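You operate a simulated robot arm through the tools that you are given. There is no shell and no other tool. Be economical: measure what you need, move in short steps, check, and stop when the job is done.

Carry out the task below with a simulated two-armed robot. There is one attempt and no reset: what you move stays moved.

## Task
Shut the clear door, park the arm on its outline and disable it.
Fine: touch no post with the arm; the posts stay.

It is judged by the outcome, as a careful person would: the job done as asked, and still so three seconds after it is handed in. It fails if anything else is knocked over, pushed out of place, dropped, spilled or broken.

## Robot
Two 7-joint arms with two-finger grippers on one trunk, hanging from a carriage that runs on a gantry, over the field with the corners [-2583, -1077], [117, -1083], [120, 197], [-2580, 203] (x, y) and turns from -328 to 359 degrees about z. Base frame: it is fixed where the carriage stands at the start and does not move with it; the origin is on the floor, on the carriage's upright axis, x ahead of it, y to its left, z up. Lengths are in mm, angles in degrees, forces in N, time in s.
The left shoulder is at the start at [40, 158, 1270], the right one opposite. With the tool pointing down near the work surface each hand reaches from about 100 to 540 mm from the robot's upright axis, wherever it stands, measured 20 degrees to its own side. Places, roughly: clear door [900, 0, 900]; grey post [1000, 500, 750]; red stop button [800, 100, 800]; reset button of the yellow box [800, 100, 800]. Payload 1.96 kg a hand.
Tool frame (each hand has its own): the origin (TCP) lies between the finger pads and is the grasp point; the fingertips stand 20 mm ahead of it; z points along the fingers, y is the line along which they close. Largest opening 72 mm; the body of the gripper starts 38 mm behind the TCP.
Orientation is that of the tool frame in the base frame, as a unit quaternion [x, y, z, w]. With the fingers straight down and closing along the base's y, the tool's x points along the base's -x, its y along +y and its z along -z.

## Interface
- The arms move only by the tool nudge_tool. It takes "left_deltas", "right_deltas" or both (then of equal length, played together; a hand with none holds still); each is a list of rows, each a list of 7 numbers: the shift along the tool's x, y, z in units of 300 mm (1.0 is 300 mm), then the turn, a rotation vector about the tool's x, y, z in units of 60 degrees (1.0 is 60 degrees), then the gripper command, from -1 (shut) to 1 (fully open), values between in proportion. In form: [[tx, ty, tz, wx, wy, wz, jaw], ...]. A call has 1 to 20 rows; each row is the pose to reach, as a shift and turn from the pose commanded when the call began, along the tool's axes at that moment. A call with a number of a shift or a turn outside -1 to 1 is refused whole. Each row takes 0.2 s and may step no farther than 50 mm and 8.6 degrees from the row before; otherwise, or with a gripper value out of range, the whole call is refused. Where a pose cannot be reached the arm comes as near as it can. A force on the tool above 40 N (or 10 N above the force at the start of the call, whichever is more), or a blocked arm, ends the call early, and 0.2 s more pass. Each finger travels about 45 mm/s and halts on what it meets, pressing with about 38 N; the grip force reading is that of the motor and also rises with nothing between the fingers. The clock runs only during rows and for 0.2 s after the last one: add rows that repeat a pose to give the fingers time. It gives the time, the measured TCP pose, the force on the tool (base axes), the opening and the grip force at its end, in the units of the frame above (readings bear some noise), with the torque about the TCP (base axes, N m) and any sound that the robot's microphone picked up.
- Cameras (640 x 400 px; columns grow to the right, rows downward): "scene" is now at [222.2, 25.4, 1626.8]; the picture's right is [0.37, -0.93, 0.00], its down [-0.80, -0.32, -0.51] and it looks along [0.47, 0.19, -0.86] (base axes); focal length 284 px, centre (320, 200). "left" rides on the left gripper at [71, -19, -82] in its tool frame; the picture's right is [0.26, 0.97, 0.00], its down [-0.67, 0.18, -0.72] and it looks along [-0.69, 0.19, 0.70] (tool axes); focal length 280 px, centre (320, 200). "right" rides on the right gripper at [71, 19, -82] in its tool frame; the picture's right is [-0.26, 0.97, 0.00], its down [-0.67, -0.18, -0.72] and it looks along [-0.69, -0.19, 0.70] (tool axes); focal length 280 px, centre (320, 200). There is no depth. A picture from a camera that has moved, and an enlarged one, comes with that camera's place and axes in the base frame and with its lens.
- get_image(camera): a new picture of that camera. No time passes.
- move_column(by): slides the trunk up (or, below 0, down) by that many mm; the arms and the scene camera ride with it, the base frame stays. It gives what a move gives, with no picture.
- steer(legs): drives the robot by 1 to 6 legs, each [ahead, left, turn to the left] in mm, mm and degrees, along the robot's own axes; the way and the turn of a leg run together, so that a leg with both is an arc; at most 1500 mm and 180 degrees a leg. The arms and the cameras ride along, it lands a little off, and it stops where it bumps. It keeps to its track: a leg is cut to what the track allows. It gives what a move gives.
- head_to(pan, tilt): turns the head with the scene camera to pan (to the left, within 86 degrees either way) and tilt (down, from -29 to 69), counted from straight ahead of the robot. It gives what a move gives.
- close_up(camera, box): a new picture of the part [left, top, right, bottom] of that camera's present view, enlarged. No time passes.
- hand_in(): hands the job in; it is judged then, once.

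Work in short steps. Places have to be worked out from the pictures, the camera data and where the tool is seen: move nearer, look again, correct. Check each grasp and each placing, and mend what went wrong. You have 120 turns and 92 pictures in all, those below and enlarged ones among them. Open the grippers and draw the arms clear of the work before you hand the job in, unless the task says otherwise; then end with one line.

The tools are called after "Call:" as a command line: name --argument value ..., lists and objects as JSON in quotes. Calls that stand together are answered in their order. nudge_tool: Moves the arms, as the interface text tells. Its arguments: {"type":"object","properties":{"left_deltas":{"type":"array","items":{"type":"array","items":{"type":"number"}}},"right_deltas":{"type":"array","items":{"type":"array","items":{"type":"number"}}}},"required":[]} The other tools are called the same way: move_column (by) slides the trunk up or down; steer (legs) drives the base; head_to (pan, tilt) turns the head that bears the scene camera; get_image (camera) takes a picture; close_up (camera, box) takes an enlarged picture of a part of a camera's view; hand_in () hands the job in.

At the start:

```text
t: 0.0
left_position: [310.0, 254.7, 1155.1]
left_tcp_rot: [-0.001, 1.0, 0.0, 0.0]
left_ft_force: [0.6, 0.3, -0.6]
left_ft_torque: [0.02, 0.0, 0.02]
left_gripper_width: 72.1
left_gripper_force: 0.0
right_position: [367.7, -29.7, 1090.9]
right_tcp_rot: [0.0, 1.0, 0.0, 0.001]
right_ft_force: [-0.3, 0.7, 0.4]
right_ft_torque: [-0.01, 0.01, 0.0]
right_gripper_width: 72.0
right_gripper_force: 0.1
trunk travel left (down, up): [-593.0, 247.0]
robot x, y, heading: [1.1, -0.8, 0.0]
head pan, tilt: [21.8, 59.6]
```

scene: 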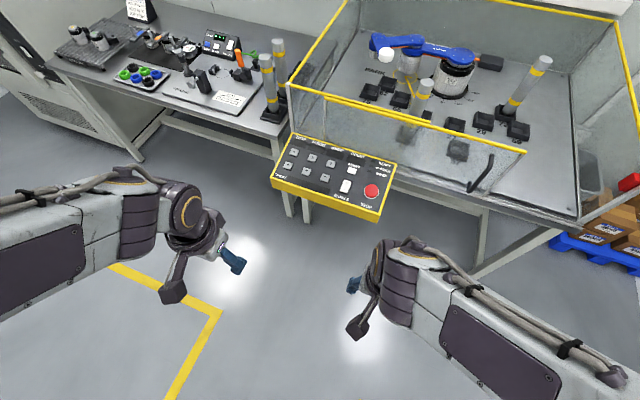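
right: 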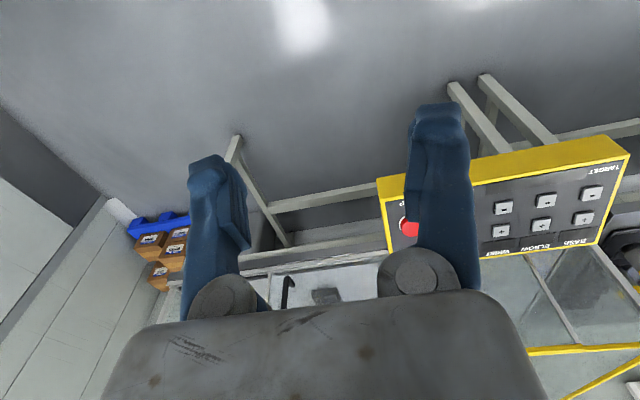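
left: 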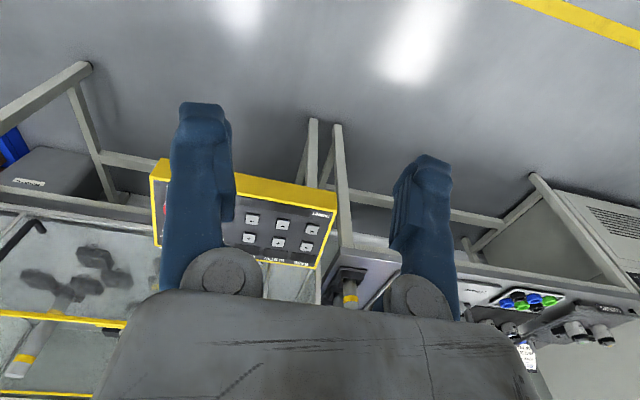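

The scene shows a yellow control box, a small blue robot arm inside a clear cell, posts, and the door with a dark handle. I'll enlarge the panel and the cell.

Call:
close_up --camera "scene" --box '[260, 120, 410, 230]'

Call:
close_up --camera "scene" --box '[310, 10, 600, 200]'

Call:
close_up --camera "scene" --box '[50, 0, 300, 130]'

```text
3.64 times, centred on (335, 175) of scene
camera zoom: at [222.2, 25.4, 1626.8], right [0.37, -0.93, 0.0], down [-0.8, -0.32, -0.51], along [0.47, 0.19, -0.86], focal length 1033 px, centre (266, 291)
```

zoom: 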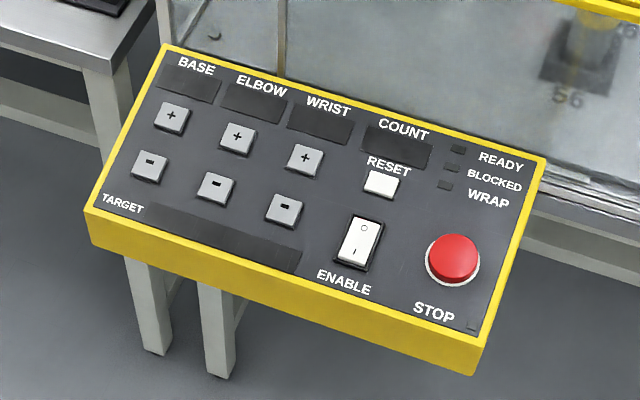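

```text
2.11 times, centred on (455, 105) of scene
camera zoom: at [222.2, 25.4, 1626.8], right [0.37, -0.93, 0.0], down [-0.8, -0.32, -0.51], along [0.47, 0.19, -0.86], focal length 598 px, centre (36, 400)
```

zoom: 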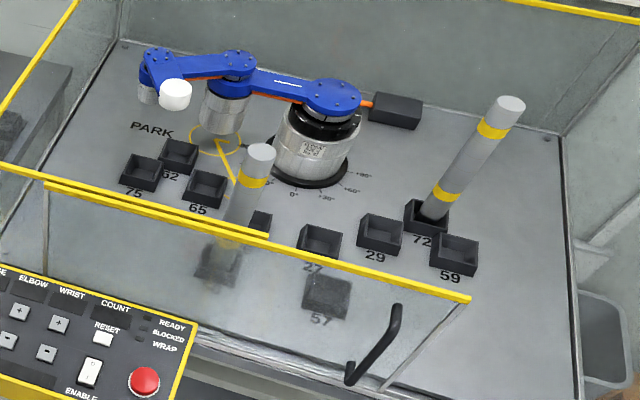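

```text
2.56 times, centred on (175, 65) of scene
camera zoom: at [222.2, 25.4, 1626.8], right [0.37, -0.93, 0.0], down [-0.8, -0.32, -0.51], along [0.47, 0.19, -0.86], focal length 727 px, centre (691, 546)
```

zoom: 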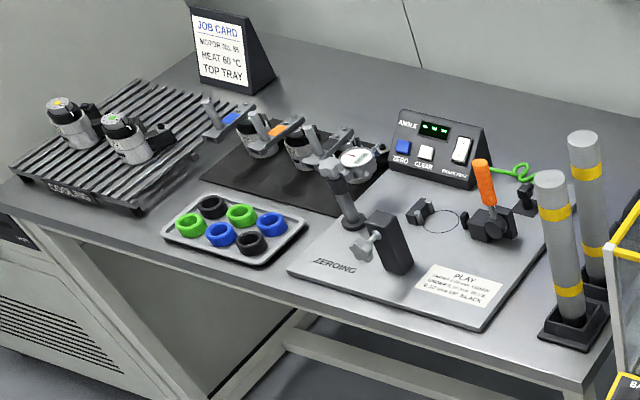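

The arm is a planar jointed one jogged by BASE/ELBOW/WRIST buttons; the lamps are off with the door open. I'll look straighter at the cell to understand how the door runs.

Call:
head_to --pan -5 --tilt 38

Call:
get_image --camera "scene"

```text
t: 0.9
left_position: [310.1, 255.8, 1155.5]
left_tcp_rot: [0.0, 1.0, 0.0, 0.0]
left_ft_force: [-0.1, -0.3, 1.2]
left_ft_torque: [0.0, 0.02, 0.01]
left_gripper_width: 72.0
left_gripper_force: 0.0
right_position: [367.8, -29.0, 1091.0]
right_tcp_rot: [0.0, 1.0, 0.0, 0.0]
right_ft_force: [0.7, -0.3, 0.7]
right_ft_torque: [-0.02, 0.01, -0.07]
right_gripper_width: 72.1
right_gripper_force: 0.0
trunk travel left (down, up): [-593.0, 247.0]
robot x, y, heading: [-2.2, 3.1, -0.0]
head pan, tilt: [-5.0, 38.0]
```

```text
85 pictures are left
camera scene: at [245.9, -6.9, 1656.0], right [-0.09, -1.0, 0.0], down [-0.61, 0.05, -0.79], along [0.78, -0.07, -0.62], focal length 284 px, centre (320, 200)
```

scene: 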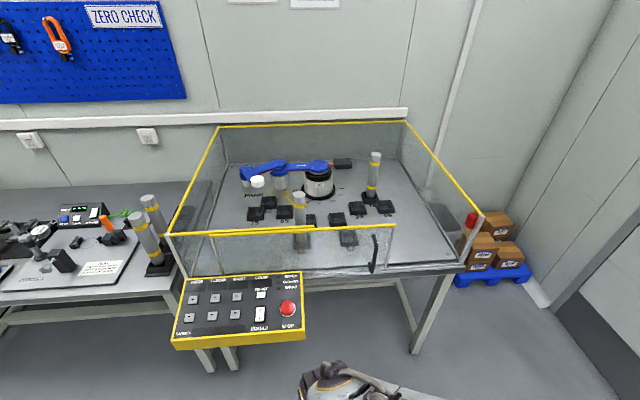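

Call:
close_up --camera "scene" --box '[155, 115, 315, 225]'

Call:
close_up --camera "scene" --box '[330, 160, 500, 280]'

Call:
close_up --camera "scene" --box '[155, 215, 315, 325]'

```text
3.64 times, centred on (235, 170) of scene
camera zoom: at [245.9, -6.9, 1656.0], right [-0.09, -1.0, 0.0], down [-0.61, 0.05, -0.79], along [0.78, -0.07, -0.62], focal length 1033 px, centre (629, 309)
```

zoom: 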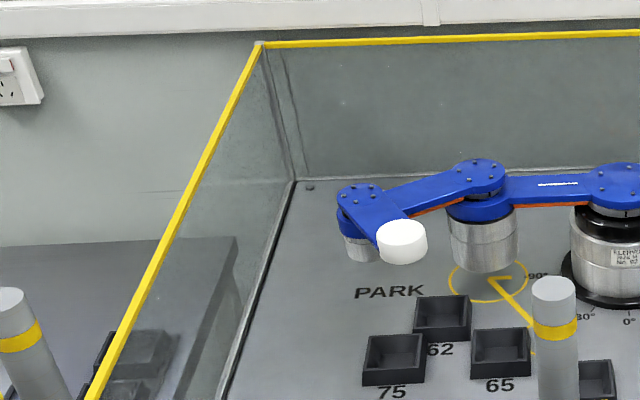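

```text
3.33 times, centred on (415, 220) of scene
camera zoom: at [245.9, -6.9, 1656.0], right [-0.09, -1.0, 0.0], down [-0.61, 0.05, -0.79], along [0.78, -0.07, -0.62], focal length 947 px, centre (3, 133)
```

zoom: 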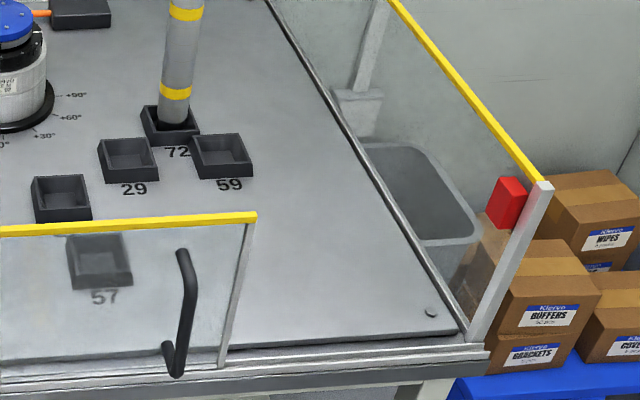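

```text
3.64 times, centred on (235, 270) of scene
camera zoom: at [245.9, -6.9, 1656.0], right [-0.09, -1.0, 0.0], down [-0.61, 0.05, -0.79], along [0.78, -0.07, -0.62], focal length 1033 px, centre (629, -54)
```

zoom: 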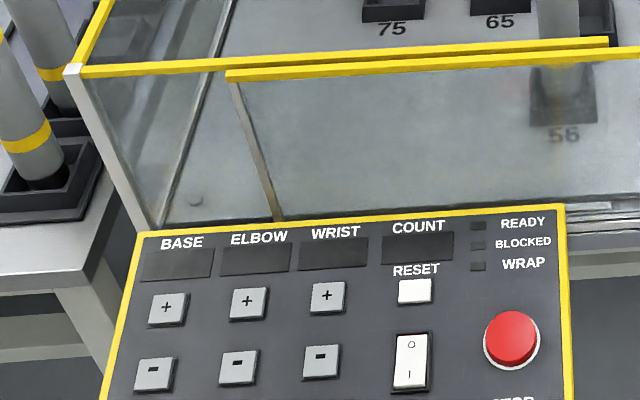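

It's a sliding door: it must slide right (towards -y) until it meets the red switch on the right post. I drive to the front of the track to bring the panel and door into reach.

Call:
steer --legs '[[110, 0, 0]]'

Call:
head_to --pan 0 --tilt 50

Call:
get_image --camera "scene"

```text
t: 2.1
left_position: [419.6, 256.0, 1155.2]
left_tcp_rot: [0.0, 1.0, 0.0, 0.0]
left_ft_force: [-0.4, -0.6, -1.1]
left_ft_torque: [0.0, 0.02, 0.0]
left_gripper_width: 72.0
left_gripper_force: 0.1
right_position: [476.1, -29.6, 1090.3]
right_tcp_rot: [0.0, 1.0, -0.001, -0.001]
right_ft_force: [0.1, -0.7, -0.6]
right_ft_torque: [-0.01, -0.02, -0.04]
right_gripper_width: 72.0
right_gripper_force: 0.1
trunk travel left (down, up): [-593.0, 247.0]
robot x, y, heading: [110.9, -3.6, -0.3]
head pan, tilt: [-5.0, 38.0]
```

```text
t: 2.8
left_position: [420.4, 254.8, 1156.3]
left_tcp_rot: [0.001, 1.0, 0.001, -0.001]
left_ft_force: [0.3, 0.8, 1.1]
left_ft_torque: [-0.01, 0.01, 0.03]
left_gripper_width: 71.7
left_gripper_force: 0.1
right_position: [475.7, -29.1, 1090.7]
right_tcp_rot: [-0.001, 1.0, 0.0, 0.0]
right_ft_force: [0.4, 1.2, -0.1]
right_ft_torque: [0.0, 0.0, 0.01]
right_gripper_width: 71.8
right_gripper_force: 0.1
trunk travel left (down, up): [-593.0, 247.0]
robot x, y, heading: [109.2, 0.9, -0.1]
head pan, tilt: [0.0, 50.0]
```

```text
81 pictures are left
camera scene: at [346.2, 0.1, 1639.0], right [0.0, -1.0, 0.0], down [-0.77, 0.0, -0.64], along [0.64, 0.0, -0.77], focal length 284 px, centre (320, 200)
```

scene: 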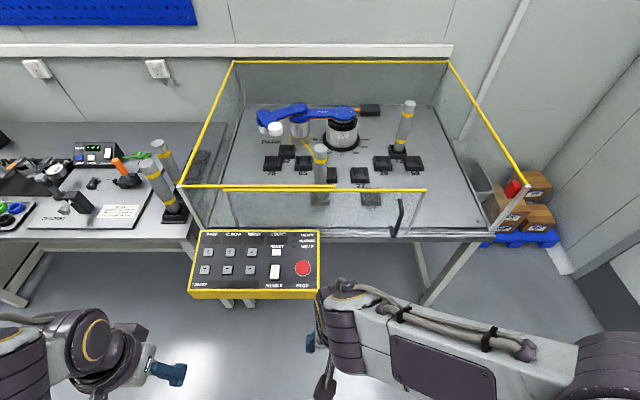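

Triangulating: STOP about (723, 50, 875), door handle about (889, -254, 895), the right switch post about y = -630, so the door travels about 300 mm. I turn the right hand to point forward with shut fingers, in order to push the handle.

Call:
nudge_tool --right_deltas '[[0, 0, 0, 0, -0.125, 0, -1], [0, 0, 0, 0, -0.25, 0, -1], [0, 0, 0, 0, -0.375, 0, -1], [0, 0, 0, 0, -0.5, 0, -1], [0, 0, 0, 0, -0.625, 0, -1], [0, 0, 0, 0, -0.75, 0, -1], [0, 0, 0, 0, -0.875, 0, -1], [0, 0, 0, 0, -1, 0, -1]]'

Call:
nudge_tool --right_deltas '[[0, 0, 0, 0, -0.125, 0, -1], [0, 0, 0, 0, -0.25, 0, -1], [0, 0, 0, 0, -0.375, 0, -1], [0, 0, 0, 0, -0.5, 0, -1]]'

Call:
get_image --camera "scene"

```text
t: 4.6
left_position: [418.5, 254.7, 1155.2]
left_tcp_rot: [0.001, 1.0, 0.0, 0.0]
left_ft_force: [0.2, -0.8, -0.1]
left_ft_torque: [0.02, 0.03, 0.01]
left_gripper_width: 72.0
left_gripper_force: 0.1
right_position: [476.9, -29.8, 1090.3]
right_tcp_rot: [-0.001, 0.867, 0.001, 0.499]
right_ft_force: [0.1, -0.2, 0.1]
right_ft_torque: [-0.03, 0.01, 0.01]
right_gripper_width: 0.0
right_gripper_force: 30.0
trunk travel left (down, up): [-593.0, 247.0]
robot x, y, heading: [106.9, 1.4, 0.0]
head pan, tilt: [0.0, 50.0]
```

```text
t: 5.6
left_position: [418.4, 254.1, 1155.9]
left_tcp_rot: [0.001, 1.0, 0.0, 0.0]
left_ft_force: [0.4, 0.3, 0.2]
left_ft_torque: [-0.01, -0.02, -0.01]
left_gripper_width: 72.2
left_gripper_force: 0.0
right_position: [614.3, -38.7, 1137.3]
right_tcp_rot: [-0.002, 0.709, 0.001, 0.705]
right_ft_force: [0.1, -0.4, -0.2]
right_ft_torque: [0.03, 0.02, 0.01]
right_gripper_width: 0.0
right_gripper_force: 29.4
right hand out of reach, approached as far as the arm can: row 1, 2, 3, 4
trunk travel left (down, up): [-593.0, 247.0]
robot x, y, heading: [110.6, -0.9, -0.1]
head pan, tilt: [0.0, 50.0]
```

```text
80 pictures are left
camera scene: at [346.2, 0.2, 1639.0], right [0.0, -1.0, 0.0], down [-0.77, 0.0, -0.64], along [0.64, 0.0, -0.77], focal length 284 px, centre (320, 200)
```

scene: 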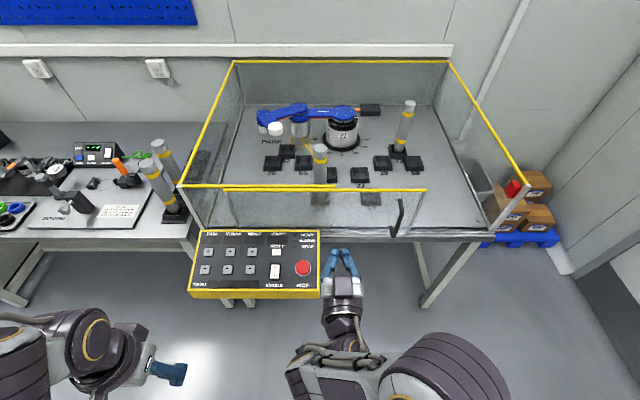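

The hand points forward at (614, -39, 1137). I shift it right, clear of the panel's edge, before lowering the trunk.

Call:
nudge_tool --right_deltas '[[0, -0.15, 0, 0, 0, 0, -1], [0, -0.3, 0, 0, 0, 0, -1], [0, -0.45, 0, 0, 0, 0, -1]]'

Call:
move_column --by -240

Call:
get_image --camera "scene"

Call:
get_image --camera "right"

```text
t: 6.4
left_position: [418.2, 255.1, 1155.0]
left_tcp_rot: [0.001, 1.0, 0.0, 0.0]
left_ft_force: [0.4, 1.1, -0.2]
left_ft_torque: [0.0, 0.0, -0.02]
left_gripper_width: 71.9
left_gripper_force: 0.0
right_position: [613.2, -177.9, 1138.1]
right_tcp_rot: [0.0, 0.707, 0.001, 0.707]
right_ft_force: [0.2, 0.1, -0.1]
right_ft_torque: [0.03, 0.0, 0.03]
right_gripper_width: 0.0
right_gripper_force: 29.8
trunk travel left (down, up): [-593.0, 247.0]
robot x, y, heading: [109.9, 0.2, -0.0]
head pan, tilt: [0.0, 50.0]
```

```text
t: 8.9
left_position: [419.7, 254.8, 915.4]
left_tcp_rot: [0.001, 1.0, 0.0, -0.001]
left_ft_force: [-1.0, 0.3, -1.0]
left_ft_torque: [-0.02, 0.02, 0.01]
left_gripper_width: 72.0
left_gripper_force: 0.0
right_position: [614.0, -178.3, 897.1]
right_tcp_rot: [0.0, 0.707, -0.001, 0.707]
right_ft_force: [0.7, -0.5, 0.2]
right_ft_torque: [-0.02, -0.01, 0.04]
right_gripper_width: 0.1
right_gripper_force: 29.0
trunk travel left (down, up): [-353.0, 487.0]
robot x, y, heading: [108.0, 0.0, -0.2]
head pan, tilt: [0.0, 50.0]
```

```text
79 pictures are left
camera scene: at [346.2, 0.2, 1399.0], right [0.0, -1.0, 0.0], down [-0.77, 0.0, -0.64], along [0.64, 0.0, -0.77], focal length 284 px, centre (320, 200)
```

scene: 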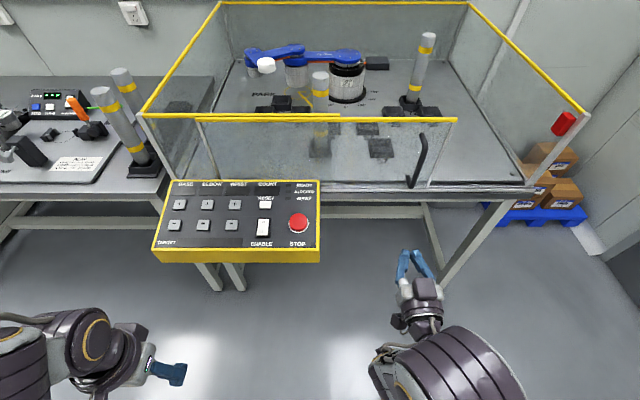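

```text
78 pictures are left
camera right: at [531.7, -159.9, 825.1], right [0.0, 0.96, 0.26], down [-0.72, -0.18, 0.67], along [0.7, -0.19, 0.69], focal length 280 px, centre (320, 200)
```

right: 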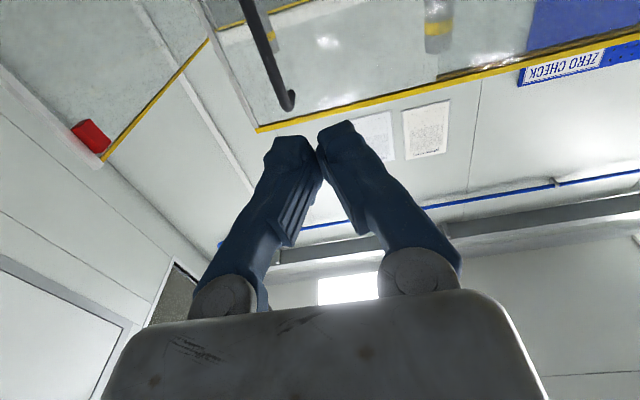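

Better fix with the new height: handle bar about x 865, y -238, z 840–1000; STOP about (737, 50, 847). I extend the hand forward on the left side of the handle to x≈825 and look.

Call:
nudge_tool --right_deltas '[[0, 0.03, 0.12, 0, 0, 0, -1], [0, 0.06, 0.24, 0, 0, 0, -1], [0, 0.08, 0.36, 0, 0, 0, -1], [0, 0.08, 0.48, 0, 0, 0, -1], [0, 0.08, 0.6, 0, 0, 0, -1], [0, 0.08, 0.7, 0, 0, 0, -1]]'

Call:
get_image --camera "scene"

Call:
get_image --camera "right"

```text
t: 10.3
left_position: [419.5, 255.7, 914.6]
left_tcp_rot: [0.001, 1.0, 0.001, 0.0]
left_ft_force: [0.0, -0.2, 0.7]
left_ft_torque: [-0.02, 0.02, 0.0]
left_gripper_width: 72.1
left_gripper_force: 0.0
right_position: [822.7, -155.6, 892.9]
right_tcp_rot: [0.0, 0.708, -0.002, 0.706]
right_ft_force: [0.7, -0.4, -0.3]
right_ft_torque: [-0.01, 0.01, -0.01]
right_gripper_width: 0.3
right_gripper_force: 29.6
trunk travel left (down, up): [-353.0, 487.0]
robot x, y, heading: [106.9, -0.0, -0.1]
head pan, tilt: [0.0, 50.0]
```

```text
77 pictures are left
camera scene: at [346.2, 0.0, 1399.0], right [0.0, -1.0, 0.0], down [-0.77, 0.0, -0.64], along [0.64, 0.0, -0.77], focal length 284 px, centre (320, 200)
```

scene: 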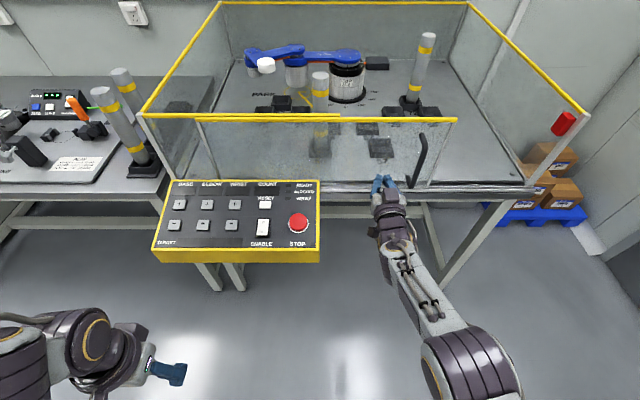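

```text
76 pictures are left
camera right: at [741.6, -137.6, 822.4], right [0.0, 0.97, 0.26], down [-0.71, -0.18, 0.68], along [0.7, -0.19, 0.69], focal length 280 px, centre (320, 200)
```

right: 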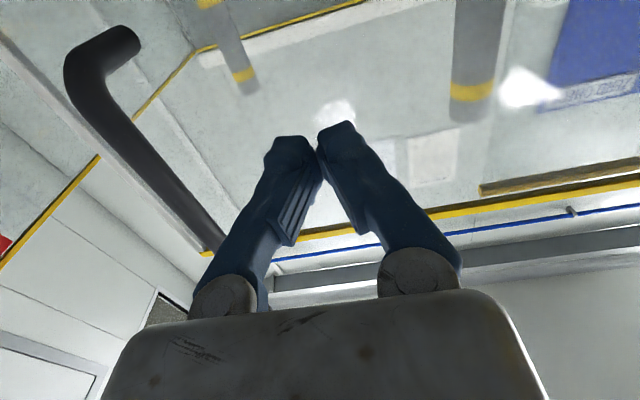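

Handle bar measured at about x 850, y -238, hanging to z 840; fingers are 80 mm left of it. I go 25 mm further in, then sweep right to contact and push a first stretch.

Call:
nudge_tool --right_deltas '[[0, 0, 0.085, 0, 0, 0, -1], [0, -0.1, 0.085, 0, 0, 0, -1], [0, -0.18, 0.085, 0, 0, 0, -1], [0, -0.25, 0.085, 0, 0, 0, -1], [0, -0.32, 0.085, 0, 0, 0, -1], [0, -0.4, 0.085, 0, 0, 0, -1]]'

Call:
get_image --camera "scene"

```text
t: 11.7
left_position: [418.6, 255.3, 914.3]
left_tcp_rot: [0.001, 1.0, -0.001, -0.001]
left_ft_force: [-0.1, -0.3, 0.1]
left_ft_torque: [-0.01, -0.01, 0.0]
left_gripper_width: 71.9
left_gripper_force: 0.0
right_position: [839.7, -274.1, 897.9]
right_tcp_rot: [0.001, 0.708, -0.001, 0.707]
right_ft_force: [-0.1, 0.4, -0.8]
right_ft_torque: [0.04, 0.01, 0.0]
right_gripper_width: 0.2
right_gripper_force: 29.2
right hand out of reach, approached as far as the arm can: row 1, 2, 3, 4, 5, 6
trunk travel left (down, up): [-353.0, 487.0]
robot x, y, heading: [109.9, 0.4, -0.1]
head pan, tilt: [0.0, 50.0]
```

```text
75 pictures are left
camera scene: at [346.0, 0.1, 1398.9], right [0.0, -1.0, 0.0], down [-0.77, 0.0, -0.64], along [0.64, 0.0, -0.77], focal length 284 px, centre (320, 200)
```

scene: 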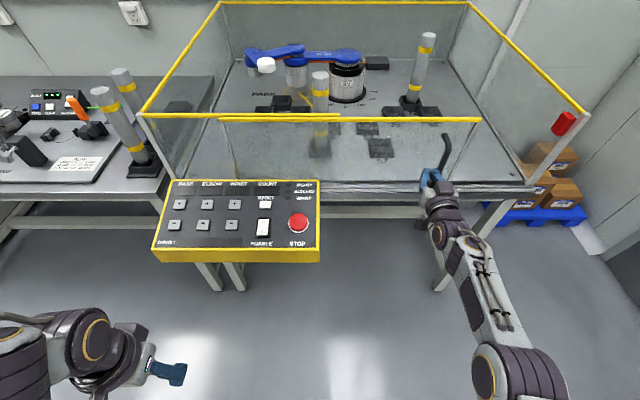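

The door moved with the finger (no noticeable force). The arm is at full stretch, so I carry on pushing by driving the carriage to the right.

Call:
steer --legs '[[5, -130, 0]]'

Call:
get_image --camera "scene"

```text
t: 13.0
left_position: [424.1, 121.6, 915.2]
left_tcp_rot: [0.0, 1.0, 0.0, -0.001]
left_ft_force: [-0.2, -0.8, -0.4]
left_ft_torque: [0.04, -0.04, 0.01]
left_gripper_width: 72.0
left_gripper_force: 0.1
right_position: [844.6, -406.8, 899.4]
right_tcp_rot: [0.001, 0.707, -0.001, 0.707]
right_ft_force: [-1.1, -0.2, 1.1]
right_ft_torque: [0.01, 0.0, 0.03]
right_gripper_width: 0.0
right_gripper_force: 29.9
trunk travel left (down, up): [-353.0, 487.0]
robot x, y, heading: [113.9, -135.0, 0.1]
head pan, tilt: [0.0, 50.0]
```

```text
74 pictures are left
camera scene: at [351.1, -134.1, 1398.9], right [0.0, -1.0, 0.0], down [-0.77, 0.0, -0.64], along [0.64, 0.0, -0.77], focal length 284 px, centre (320, 200)
```

scene: 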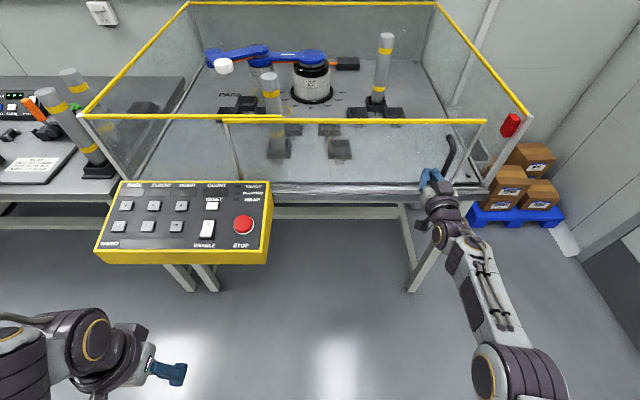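

The gap left is about 80–90 mm. I drive another 65 mm.

Call:
steer --legs '[[0, -65, 0]]'

Call:
close_up --camera "scene" --box '[380, 90, 560, 220]'

```text
t: 14.0
left_position: [423.3, 56.7, 915.2]
left_tcp_rot: [0.0, 1.0, 0.0, -0.001]
left_ft_force: [0.3, -0.3, -0.3]
left_ft_torque: [0.02, -0.02, 0.0]
left_gripper_width: 72.2
left_gripper_force: 0.0
right_position: [844.8, -471.8, 899.3]
right_tcp_rot: [0.0, 0.707, -0.001, 0.707]
right_ft_force: [0.1, 0.5, 0.2]
right_ft_torque: [0.01, -0.01, 0.03]
right_gripper_width: 0.0
right_gripper_force: 29.7
trunk travel left (down, up): [-353.0, 487.0]
robot x, y, heading: [115.5, -198.2, 0.1]
head pan, tilt: [0.0, 50.0]
```

```text
3.08 times, centred on (470, 155) of scene
camera zoom: at [351.1, -198.4, 1398.9], right [0.0, -1.0, 0.0], down [-0.77, 0.0, -0.64], along [0.64, 0.0, -0.77], focal length 874 px, centre (-142, 338)
```

zoom: 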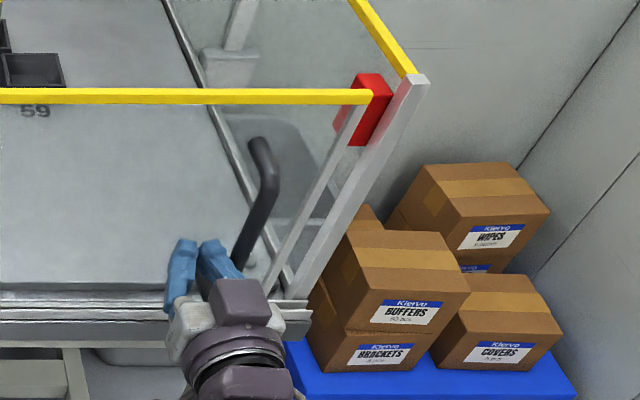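

About 25 mm remain. I finish with the force-limited arm in small steps.

Call:
nudge_tool --right_deltas '[[0, -0.025, 0, 0, 0, 0, -1], [0, -0.05, 0, 0, 0, 0, -1], [0, -0.075, 0, 0, 0, 0, -1], [0, -0.1, 0, 0, 0, 0, -1], [0, -0.12, 0, 0, 0, 0, -1], [0, -0.14, 0, 0, 0, 0, -1]]'

Call:
close_up --camera "scene" --box '[380, 90, 560, 220]'

```text
t: 15.4
left_position: [423.2, 58.0, 914.5]
left_tcp_rot: [0.0, 1.0, 0.0, 0.0]
left_ft_force: [0.2, -0.2, 0.3]
left_ft_torque: [-0.02, -0.01, -0.02]
left_gripper_width: 72.0
left_gripper_force: 0.0
right_position: [839.1, -512.9, 900.8]
right_tcp_rot: [0.001, 0.707, -0.001, 0.707]
right_ft_force: [0.4, 0.5, 0.2]
right_ft_torque: [-0.01, 0.03, 0.03]
right_gripper_width: 0.0
right_gripper_force: 29.6
right hand out of reach, approached as far as the arm can: row 4, 5, 6
trunk travel left (down, up): [-353.0, 487.0]
robot x, y, heading: [117.5, -197.3, -0.3]
head pan, tilt: [0.0, 50.0]
```

```text
3.08 times, centred on (470, 155) of scene
camera zoom: at [351.2, -197.7, 1398.9], right [0.0, -1.0, 0.0], down [-0.77, 0.0, -0.64], along [0.64, 0.0, -0.77], focal length 874 px, centre (-142, 338)
```

zoom: 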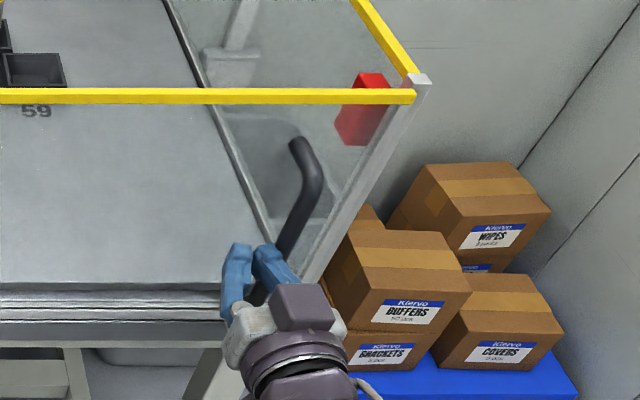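

The door edge now overlaps the post, but no resistance has been felt. I push on gently to feel the stop.

Call:
nudge_tool --right_deltas '[[0, -0.02, 0, 0, 0, 0, -1], [0, -0.04, 0, 0, 0, 0, -1], [0, -0.06, 0, 0, 0, 0, -1]]'

Call:
close_up --camera "scene" --box '[380, 90, 560, 220]'

```text
t: 16.2
left_position: [423.2, 58.7, 915.0]
left_tcp_rot: [0.0, 1.0, 0.0, 0.0]
left_ft_force: [-0.1, -0.3, -0.3]
left_ft_torque: [0.01, -0.01, -0.04]
left_gripper_width: 71.9
left_gripper_force: 0.1
right_position: [836.1, -527.9, 902.1]
right_tcp_rot: [0.0, 0.707, 0.0, 0.707]
right_ft_force: [-1.7, 1.5, -1.0]
right_ft_torque: [-0.02, 0.0, -0.01]
right_gripper_width: 0.0
right_gripper_force: 29.8
right hand out of reach, approached as far as the arm can: row 3
trunk travel left (down, up): [-353.0, 487.0]
robot x, y, heading: [114.2, -198.0, 0.2]
head pan, tilt: [0.0, 50.0]
```

```text
3.08 times, centred on (470, 155) of scene
camera zoom: at [350.9, -197.2, 1398.9], right [0.0, -1.0, 0.0], down [-0.77, 0.0, -0.64], along [0.64, 0.0, -0.77], focal length 874 px, centre (-142, 338)
```

zoom: 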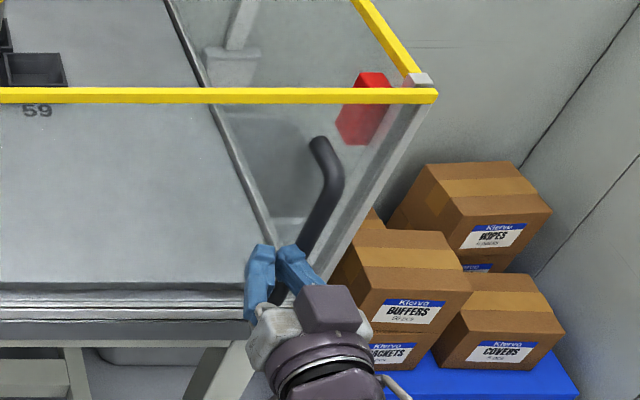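

The door end is now flush with/slightly past the post. One more gentle push to feel for an end stop.

Call:
nudge_tool --right_deltas '[[0, -0.02, 0, 0, 0, 0, -1], [0, -0.04, 0, 0, 0, 0, -1], [0, -0.06, 0, 0, 0, 0, -1]]'

Call:
close_up --camera "scene" --box '[380, 90, 560, 220]'

Call:
get_image --camera "right"

```text
t: 17.1
left_position: [421.1, 60.9, 914.8]
left_tcp_rot: [-0.001, 1.0, 0.001, -0.002]
left_ft_force: [0.6, -1.1, 0.3]
left_ft_torque: [0.0, -0.03, 0.0]
left_gripper_width: 71.7
left_gripper_force: 0.0
right_position: [833.1, -530.8, 902.4]
right_tcp_rot: [-0.007, 0.707, 0.01, 0.708]
right_ft_force: [-6.5, 15.5, -0.3]
right_ft_torque: [-0.03, -0.02, 0.34]
right_gripper_width: 0.0
right_gripper_force: 29.6
right hand out of reach, approached as far as the arm can: row 3
trunk travel left (down, up): [-353.0, 487.0]
robot x, y, heading: [113.9, -198.6, 0.4]
head pan, tilt: [0.0, 50.0]
stopped in row 3 (right hand): the force on the tool passed its limit at 42 N (the readings are from after the stop); the commanded pose is now the measured one
```

```text
3.08 times, centred on (470, 155) of scene
camera zoom: at [350.0, -194.9, 1398.5], right [0.0, -1.0, 0.0], down [-0.77, 0.0, -0.64], along [0.64, 0.0, -0.77], focal length 874 px, centre (-142, 338)
```

zoom: 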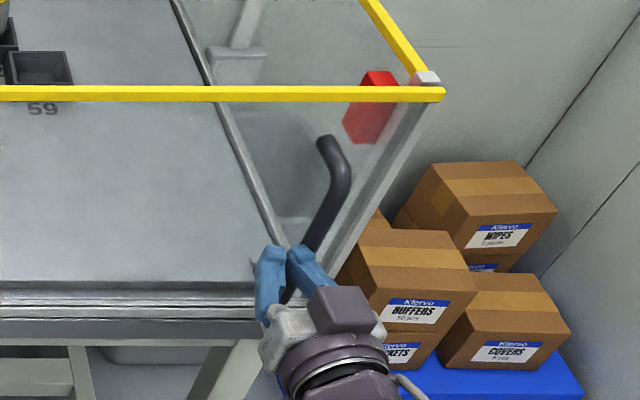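

```text
69 pictures are left
camera right: at [751.6, -514.2, 830.9], right [-0.02, 0.96, 0.27], down [-0.71, -0.2, 0.67], along [0.7, -0.17, 0.69], focal length 280 px, centre (320, 200)
```

right: 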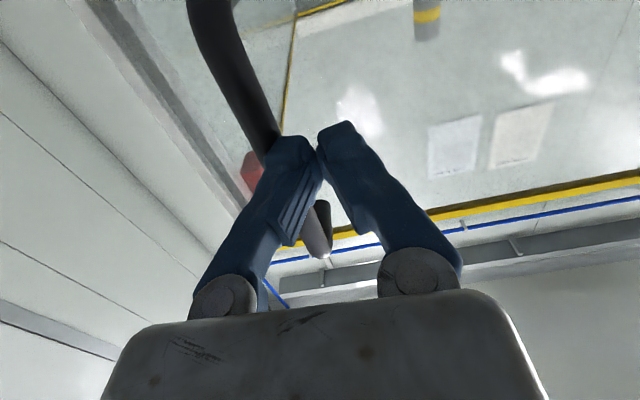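

42 N at the end stop: the door is shut. I back off to the left and then draw the hand straight back.

Call:
nudge_tool --right_deltas '[[0, 0.1, 0, 0, 0, 0, -1], [0, 0.15, -0.1, 0, 0, 0, -1], [0, 0.2, -0.25, 0, 0, 0, -1], [0, 0.25, -0.4, 0, 0, 0, -1], [0, 0.3, -0.55, 0, 0, 0, -1], [0, 0.35, -0.7, 0, 0, 0, -1]]'

Call:
steer --legs '[[0, 380, 0]]'

Call:
get_image --camera "scene"

```text
t: 18.5
left_position: [422.2, 58.6, 915.0]
left_tcp_rot: [-0.002, 1.0, 0.0, -0.001]
left_ft_force: [0.1, -0.6, -0.2]
left_ft_torque: [0.01, -0.04, 0.0]
left_gripper_width: 71.7
left_gripper_force: 0.1
right_position: [623.7, -434.2, 903.0]
right_tcp_rot: [-0.005, 0.706, 0.007, 0.708]
right_ft_force: [-0.6, -0.2, 0.3]
right_ft_torque: [0.01, -0.01, -0.01]
right_gripper_width: 0.2
right_gripper_force: 30.0
trunk travel left (down, up): [-353.0, 487.0]
robot x, y, heading: [114.4, -200.8, 0.4]
head pan, tilt: [0.0, 50.0]
```

```text
t: 20.9
left_position: [423.3, 435.5, 915.2]
left_tcp_rot: [-0.002, 1.0, 0.0, 0.0]
left_ft_force: [0.2, 0.1, -0.2]
left_ft_torque: [-0.03, 0.02, -0.02]
left_gripper_width: 72.0
left_gripper_force: 0.0
right_position: [623.2, -58.6, 903.7]
right_tcp_rot: [-0.003, 0.706, 0.006, 0.708]
right_ft_force: [0.1, -0.2, -0.1]
right_ft_torque: [0.01, 0.01, -0.01]
right_gripper_width: 0.0
right_gripper_force: 29.6
trunk travel left (down, up): [-353.0, 487.0]
robot x, y, heading: [114.7, 179.6, 0.2]
head pan, tilt: [0.0, 50.0]
```

```text
68 pictures are left
camera scene: at [350.4, 180.5, 1398.9], right [0.0, -1.0, 0.0], down [-0.77, 0.0, -0.64], along [0.64, 0.0, -0.77], focal length 284 px, centre (320, 200)
```

scene: 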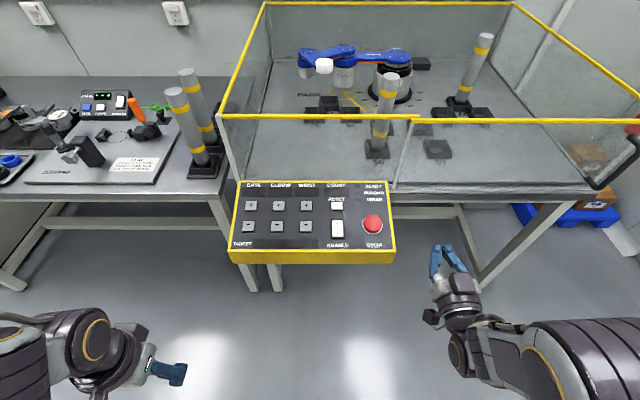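

The door is closed. Now I study the arm, outline and posts, and the panel.

Call:
close_up --camera "scene" --box '[280, 20, 500, 170]'

Call:
close_up --camera "scene" --box '[220, 170, 405, 270]'

```text
2.67 times, centred on (390, 95) of scene
camera zoom: at [350.4, 180.5, 1398.9], right [0.0, -1.0, 0.0], down [-0.77, 0.0, -0.64], along [0.64, 0.0, -0.77], focal length 757 px, centre (133, 480)
```

zoom: 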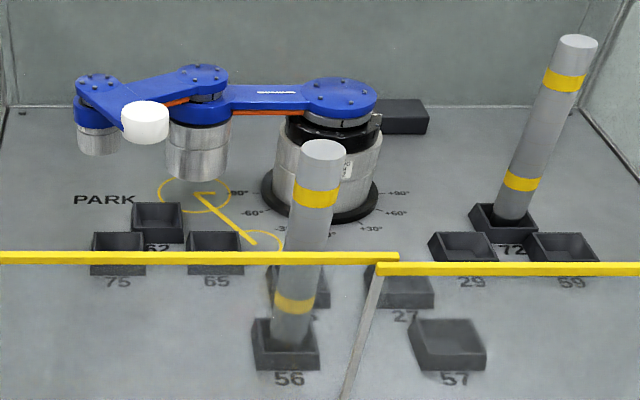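

```text
3.46 times, centred on (312, 220) of scene
camera zoom: at [350.4, 180.5, 1398.9], right [0.0, -1.0, 0.0], down [-0.77, 0.0, -0.64], along [0.64, 0.0, -0.77], focal length 982 px, centre (346, 131)
```

zoom: 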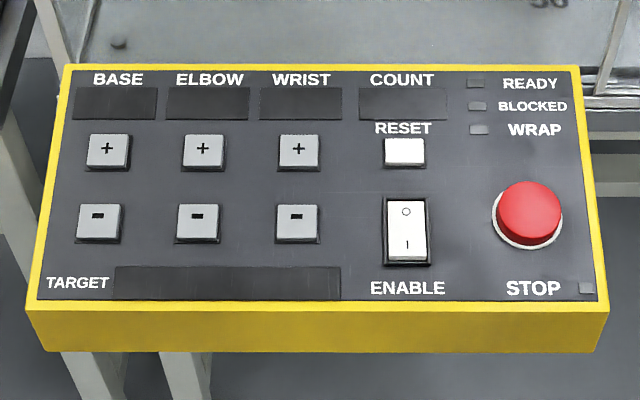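

I need a clearer plan view of the outline, so I raise the trunk and look from above and slightly right.

Call:
move_column --by 480

Call:
head_to --pan -15 --tilt 50

Call:
close_up --camera "scene" --box '[220, 60, 420, 200]'

```text
refused: 480 is not a number from -400 to 400
```

```text
t: 21.6
left_position: [423.1, 435.5, 915.6]
left_tcp_rot: [-0.001, 1.0, 0.0, 0.0]
left_ft_force: [-0.2, 0.3, -0.7]
left_ft_torque: [0.0, 0.01, 0.0]
left_gripper_width: 72.0
left_gripper_force: 0.1
right_position: [624.3, -58.3, 904.4]
right_tcp_rot: [-0.005, 0.706, 0.007, 0.708]
right_ft_force: [-0.5, 0.0, -0.2]
right_ft_torque: [0.01, 0.01, 0.0]
right_gripper_width: 0.0
right_gripper_force: 29.6
trunk travel left (down, up): [-353.0, 487.0]
robot x, y, heading: [112.8, 184.5, 0.2]
head pan, tilt: [-15.0, 50.0]
```

```text
2.86 times, centred on (320, 130) of scene
camera zoom: at [347.9, 160.3, 1398.9], right [-0.26, -0.97, 0.0], down [-0.74, 0.2, -0.64], along [0.62, -0.17, -0.77], focal length 812 px, centre (320, 400)
```

zoom: 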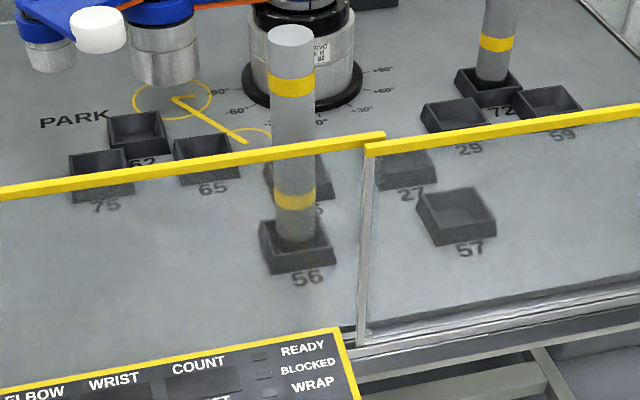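

Call:
move_column --by 400

Call:
steer --legs '[[0, -120, 0]]'

Call:
head_to --pan 0 --tilt 55

Call:
close_up --camera "scene" --box '[230, 60, 430, 200]'

```text
t: 25.4
left_position: [423.7, 434.3, 1315.8]
left_tcp_rot: [-0.001, 1.0, 0.0, 0.0]
left_ft_force: [0.8, 0.2, 0.0]
left_ft_torque: [0.01, -0.04, -0.01]
left_gripper_width: 71.8
left_gripper_force: 0.1
right_position: [623.7, -59.2, 1303.8]
right_tcp_rot: [-0.004, 0.707, 0.005, 0.707]
right_ft_force: [-0.1, -0.4, -0.3]
right_ft_torque: [-0.02, -0.02, -0.02]
right_gripper_width: 0.0
right_gripper_force: 29.4
trunk travel left (down, up): [-753.0, 87.0]
robot x, y, heading: [114.1, 176.2, 0.3]
head pan, tilt: [-15.0, 50.0]
```

```text
t: 26.7
left_position: [423.7, 314.3, 1314.3]
left_tcp_rot: [-0.001, 1.0, 0.0, 0.0]
left_ft_force: [-0.1, 0.3, -0.2]
left_ft_torque: [0.0, 0.01, -0.01]
left_gripper_width: 72.2
left_gripper_force: 0.1
right_position: [624.0, -179.8, 1304.0]
right_tcp_rot: [-0.004, 0.706, 0.006, 0.708]
right_ft_force: [-0.4, -0.2, 0.3]
right_ft_torque: [0.01, 0.02, 0.0]
right_gripper_width: 0.0
right_gripper_force: 29.5
trunk travel left (down, up): [-753.0, 87.0]
robot x, y, heading: [112.8, 57.5, 0.1]
head pan, tilt: [-15.0, 50.0]
```

```text
t: 27.5
left_position: [423.6, 313.1, 1316.4]
left_tcp_rot: [0.0, 1.0, 0.0, 0.0]
left_ft_force: [-0.8, 0.2, 0.6]
left_ft_torque: [0.02, -0.01, 0.01]
left_gripper_width: 72.0
left_gripper_force: 0.1
right_position: [624.5, -179.0, 1304.6]
right_tcp_rot: [-0.003, 0.706, 0.006, 0.708]
right_ft_force: [0.8, 0.6, 0.8]
right_ft_torque: [-0.02, -0.01, 0.0]
right_gripper_width: 0.2
right_gripper_force: 29.0
trunk travel left (down, up): [-753.0, 87.0]
robot x, y, heading: [115.4, 58.8, 0.1]
head pan, tilt: [0.0, 55.0]
```

```text
2.86 times, centred on (330, 130) of scene
camera zoom: at [345.7, 59.5, 1792.4], right [0.0, -1.0, 0.0], down [-0.82, 0.0, -0.57], along [0.57, 0.0, -0.82], focal length 812 px, centre (291, 400)
```

zoom: 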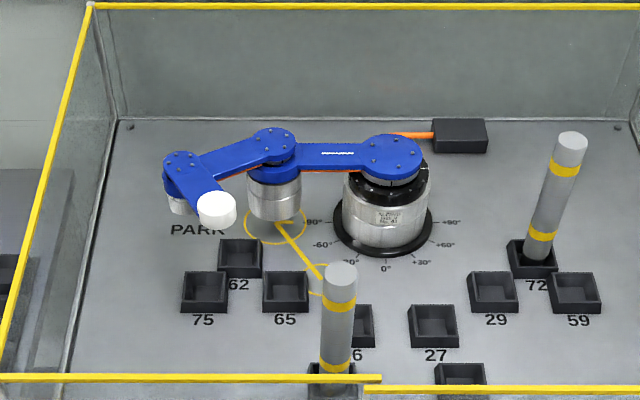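

Elbow looks to be above the first ring already; the wrist ring lies about (1335, -8), post 56 about (1110, -14). The panel's TARGET display should tell angles once enabled. I check the panel now that the door is shut.

Call:
close_up --camera "scene" --box '[200, 190, 360, 300]'

```text
3.64 times, centred on (280, 245) of scene
camera zoom: at [345.7, 59.5, 1792.4], right [0.0, -1.0, 0.0], down [-0.82, 0.0, -0.57], along [0.57, 0.0, -0.82], focal length 1033 px, centre (466, 36)
```

zoom: 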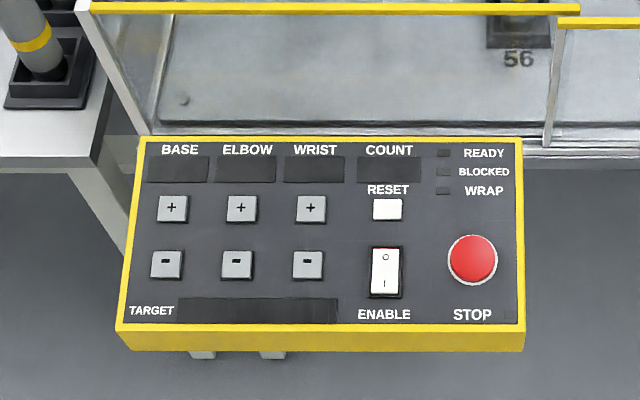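

Triangulated panel points: rocker I (724,139,820), O (749,139,826), + row x≈799 z≈834, − row x≈744 z≈824, columns base y 356, elbow 288, wrist 218, STOP (744,52,833). I'll use the left arm: shut the fingers, tilt 40° forward and move over toward the rocker's column.

Call:
nudge_tool --left_deltas '[[-0.09, -0.07, 0, 0, -0.083, 0, -1], [-0.18, -0.14, 0, 0, -0.167, 0, -1], [-0.27, -0.21, 0, 0, -0.25, 0, -1], [-0.36, -0.28, 0, 0, -0.333, 0, -1], [-0.45, -0.35, 0, 0, -0.417, 0, -1], [-0.54, -0.42, 0, 0, -0.5, 0, -1], [-0.64, -0.5, 0, 0, -0.583, 0, -1], [-0.75, -0.58, 0, 0, -0.667, 0, -1]]'

Call:
move_column --by -390

Call:
get_image --camera "scene"

Call:
get_image --camera "left"

```text
t: 29.3
left_position: [648.6, 139.8, 1316.2]
left_tcp_rot: [-0.001, 0.939, 0.0, 0.343]
left_ft_force: [0.2, -0.5, 1.0]
left_ft_torque: [-0.02, -0.02, -0.01]
left_gripper_width: 0.2
left_gripper_force: 29.9
right_position: [623.8, -179.8, 1304.2]
right_tcp_rot: [-0.004, 0.706, 0.006, 0.708]
right_ft_force: [-0.7, 0.3, -0.2]
right_ft_torque: [-0.01, 0.0, -0.04]
right_gripper_width: 0.1
right_gripper_force: 29.8
trunk travel left (down, up): [-753.0, 87.0]
robot x, y, heading: [112.9, 59.7, 0.2]
head pan, tilt: [0.0, 55.0]
```

```text
t: 33.0
left_position: [648.1, 141.6, 925.2]
left_tcp_rot: [-0.001, 0.94, 0.001, 0.342]
left_ft_force: [-0.5, 0.3, 0.4]
left_ft_torque: [0.01, 0.02, -0.02]
left_gripper_width: 0.0
left_gripper_force: 29.1
right_position: [624.3, -179.9, 913.2]
right_tcp_rot: [-0.004, 0.706, 0.006, 0.708]
right_ft_force: [0.7, 0.6, -0.4]
right_ft_torque: [-0.01, -0.01, -0.01]
right_gripper_width: 0.1
right_gripper_force: 29.6
trunk travel left (down, up): [-363.0, 477.0]
robot x, y, heading: [111.9, 61.2, 0.1]
head pan, tilt: [0.0, 55.0]
```

```text
62 pictures are left
camera scene: at [345.7, 59.6, 1402.5], right [0.0, -1.0, 0.0], down [-0.82, 0.0, -0.57], along [0.57, 0.0, -0.82], focal length 284 px, centre (320, 200)
```

scene: 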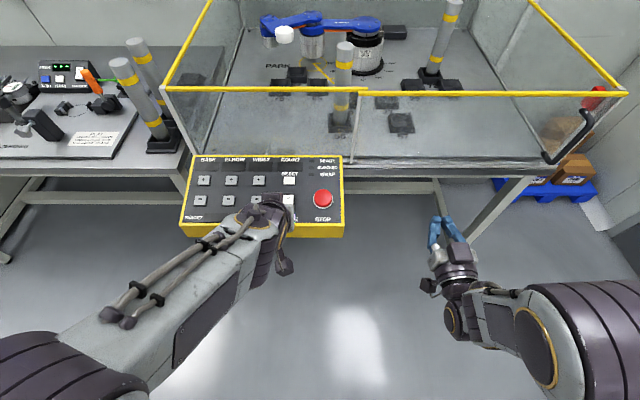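

```text
61 pictures are left
camera left: at [541.4, 121.2, 943.5], right [-0.2, 0.96, -0.17], down [0.06, 0.18, 0.98], along [0.98, 0.19, -0.09], focal length 280 px, centre (320, 200)
```

left: 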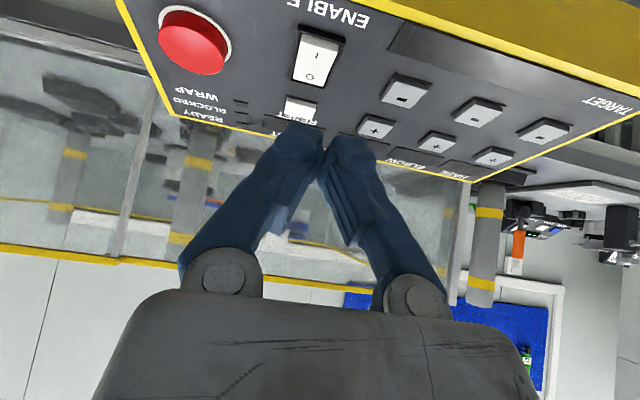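

The hand camera confirms the rocker at about (736, 138). I move the fingertips to just above the lower "I" half.

Call:
nudge_tool --left_deltas '[[-0.03, -0.004, 0.135, 0, 0, 0, -1], [-0.061, -0.007, 0.269, 0, 0, 0, -1]]'

Call:
get_image --camera "left"

```text
t: 33.6
left_position: [713.6, 137.6, 874.6]
left_tcp_rot: [0.0, 0.94, 0.0, 0.342]
left_ft_force: [0.3, 0.5, -0.3]
left_ft_torque: [0.02, 0.01, -0.01]
left_gripper_width: 0.0
left_gripper_force: 29.7
right_position: [624.2, -179.3, 915.6]
right_tcp_rot: [-0.004, 0.707, 0.005, 0.708]
right_ft_force: [0.2, 0.2, -0.4]
right_ft_torque: [0.05, 0.01, 0.02]
right_gripper_width: 0.2
right_gripper_force: 29.6
trunk travel left (down, up): [-363.0, 477.0]
robot x, y, heading: [112.7, 61.7, 0.1]
head pan, tilt: [0.0, 55.0]
```

```text
60 pictures are left
camera left: at [607.5, 117.7, 892.8], right [-0.2, 0.97, -0.17], down [0.06, 0.18, 0.98], along [0.98, 0.19, -0.09], focal length 280 px, centre (320, 200)
```

left: 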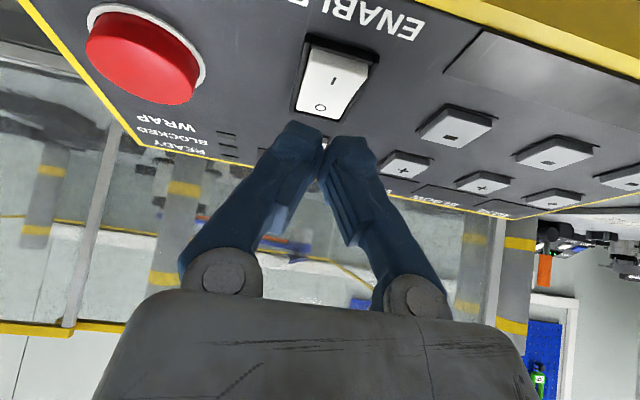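

I press straight down on the I half in small steps; a force above the limit would end the call.

Call:
nudge_tool --left_deltas '[[0.021, 0, 0.026, 0, 0, 0, -1], [0.043, 0, 0.051, 0, 0, 0, -1], [0.054, 0, 0.064, 0, 0, 0, -1], [0.064, 0, 0.077, 0, 0, 0, -1]]'

Call:
get_image --camera "left"

```text
t: 34.6
left_position: [713.5, 138.8, 844.3]
left_tcp_rot: [0.0, 0.94, 0.0, 0.342]
left_ft_force: [-0.5, 0.8, 0.1]
left_ft_torque: [-0.01, -0.03, -0.01]
left_gripper_width: 0.3
left_gripper_force: 29.4
right_position: [624.6, -179.6, 914.9]
right_tcp_rot: [-0.004, 0.706, 0.006, 0.708]
right_ft_force: [0.0, 0.3, -0.1]
right_ft_torque: [0.01, -0.02, 0.0]
right_gripper_width: 0.0
right_gripper_force: 29.1
trunk travel left (down, up): [-363.0, 477.0]
robot x, y, heading: [113.8, 57.9, 0.2]
head pan, tilt: [0.0, 55.0]
```

```text
59 pictures are left
camera left: at [607.5, 118.3, 862.7], right [-0.2, 0.96, -0.17], down [0.06, 0.18, 0.98], along [0.98, 0.19, -0.09], focal length 280 px, centre (320, 200)
```

left: 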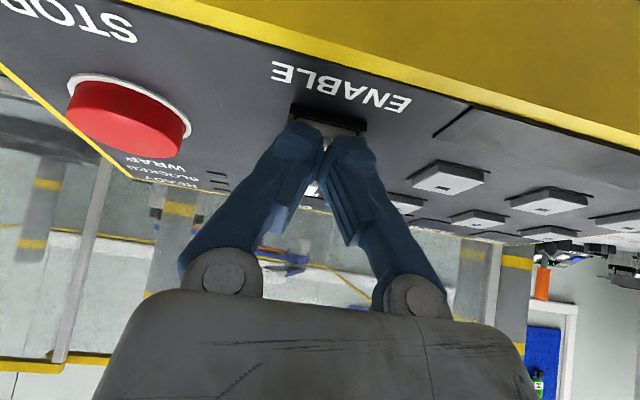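

Tips are right over the I half, no contact yet. I carry on down in 3 mm steps.

Call:
nudge_tool --left_deltas '[[0.0064, 0, 0.0077, 0, 0, 0, -1], [0.0128, 0, 0.0154, 0, 0, 0, -1], [0.0192, 0, 0.0231, 0, 0, 0, -1], [0.0256, 0, 0.0308, 0, 0, 0, -1]]'

Call:
close_up --camera "scene" --box '[170, 140, 360, 250]'

```text
t: 35.6
left_position: [714.5, 139.0, 839.0]
left_tcp_rot: [-0.001, 0.938, 0.0, 0.346]
left_ft_force: [-14.8, 0.3, 16.0]
left_ft_torque: [0.02, 0.18, 0.03]
left_gripper_width: 6.2
left_gripper_force: 29.6
right_position: [621.6, -180.2, 914.2]
right_tcp_rot: [-0.004, 0.707, 0.007, 0.707]
right_ft_force: [-0.3, 0.4, -0.2]
right_ft_torque: [0.01, 0.01, 0.03]
right_gripper_width: 0.2
right_gripper_force: 29.7
trunk travel left (down, up): [-363.0, 477.0]
robot x, y, heading: [110.4, 54.5, 0.1]
head pan, tilt: [0.0, 55.0]
stopped in row 4 (left hand): the force on the tool passed its limit at 46 N (the readings are from after the stop); the commanded pose is now the measured one
```

```text
3.37 times, centred on (265, 195) of scene
camera zoom: at [344.0, 59.9, 1402.2], right [0.0, -1.0, 0.0], down [-0.82, 0.0, -0.57], along [0.57, 0.0, -0.82], focal length 957 px, centre (505, 217)
```

zoom: 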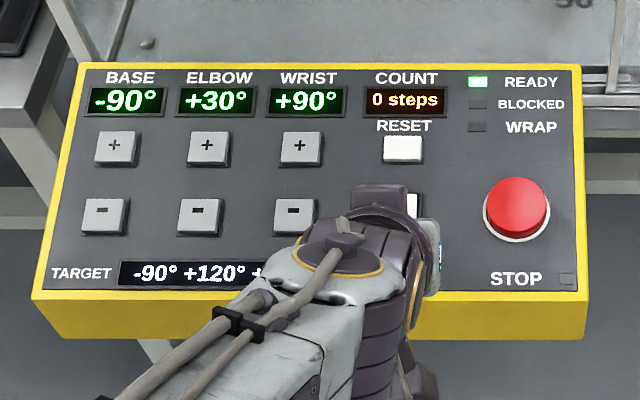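

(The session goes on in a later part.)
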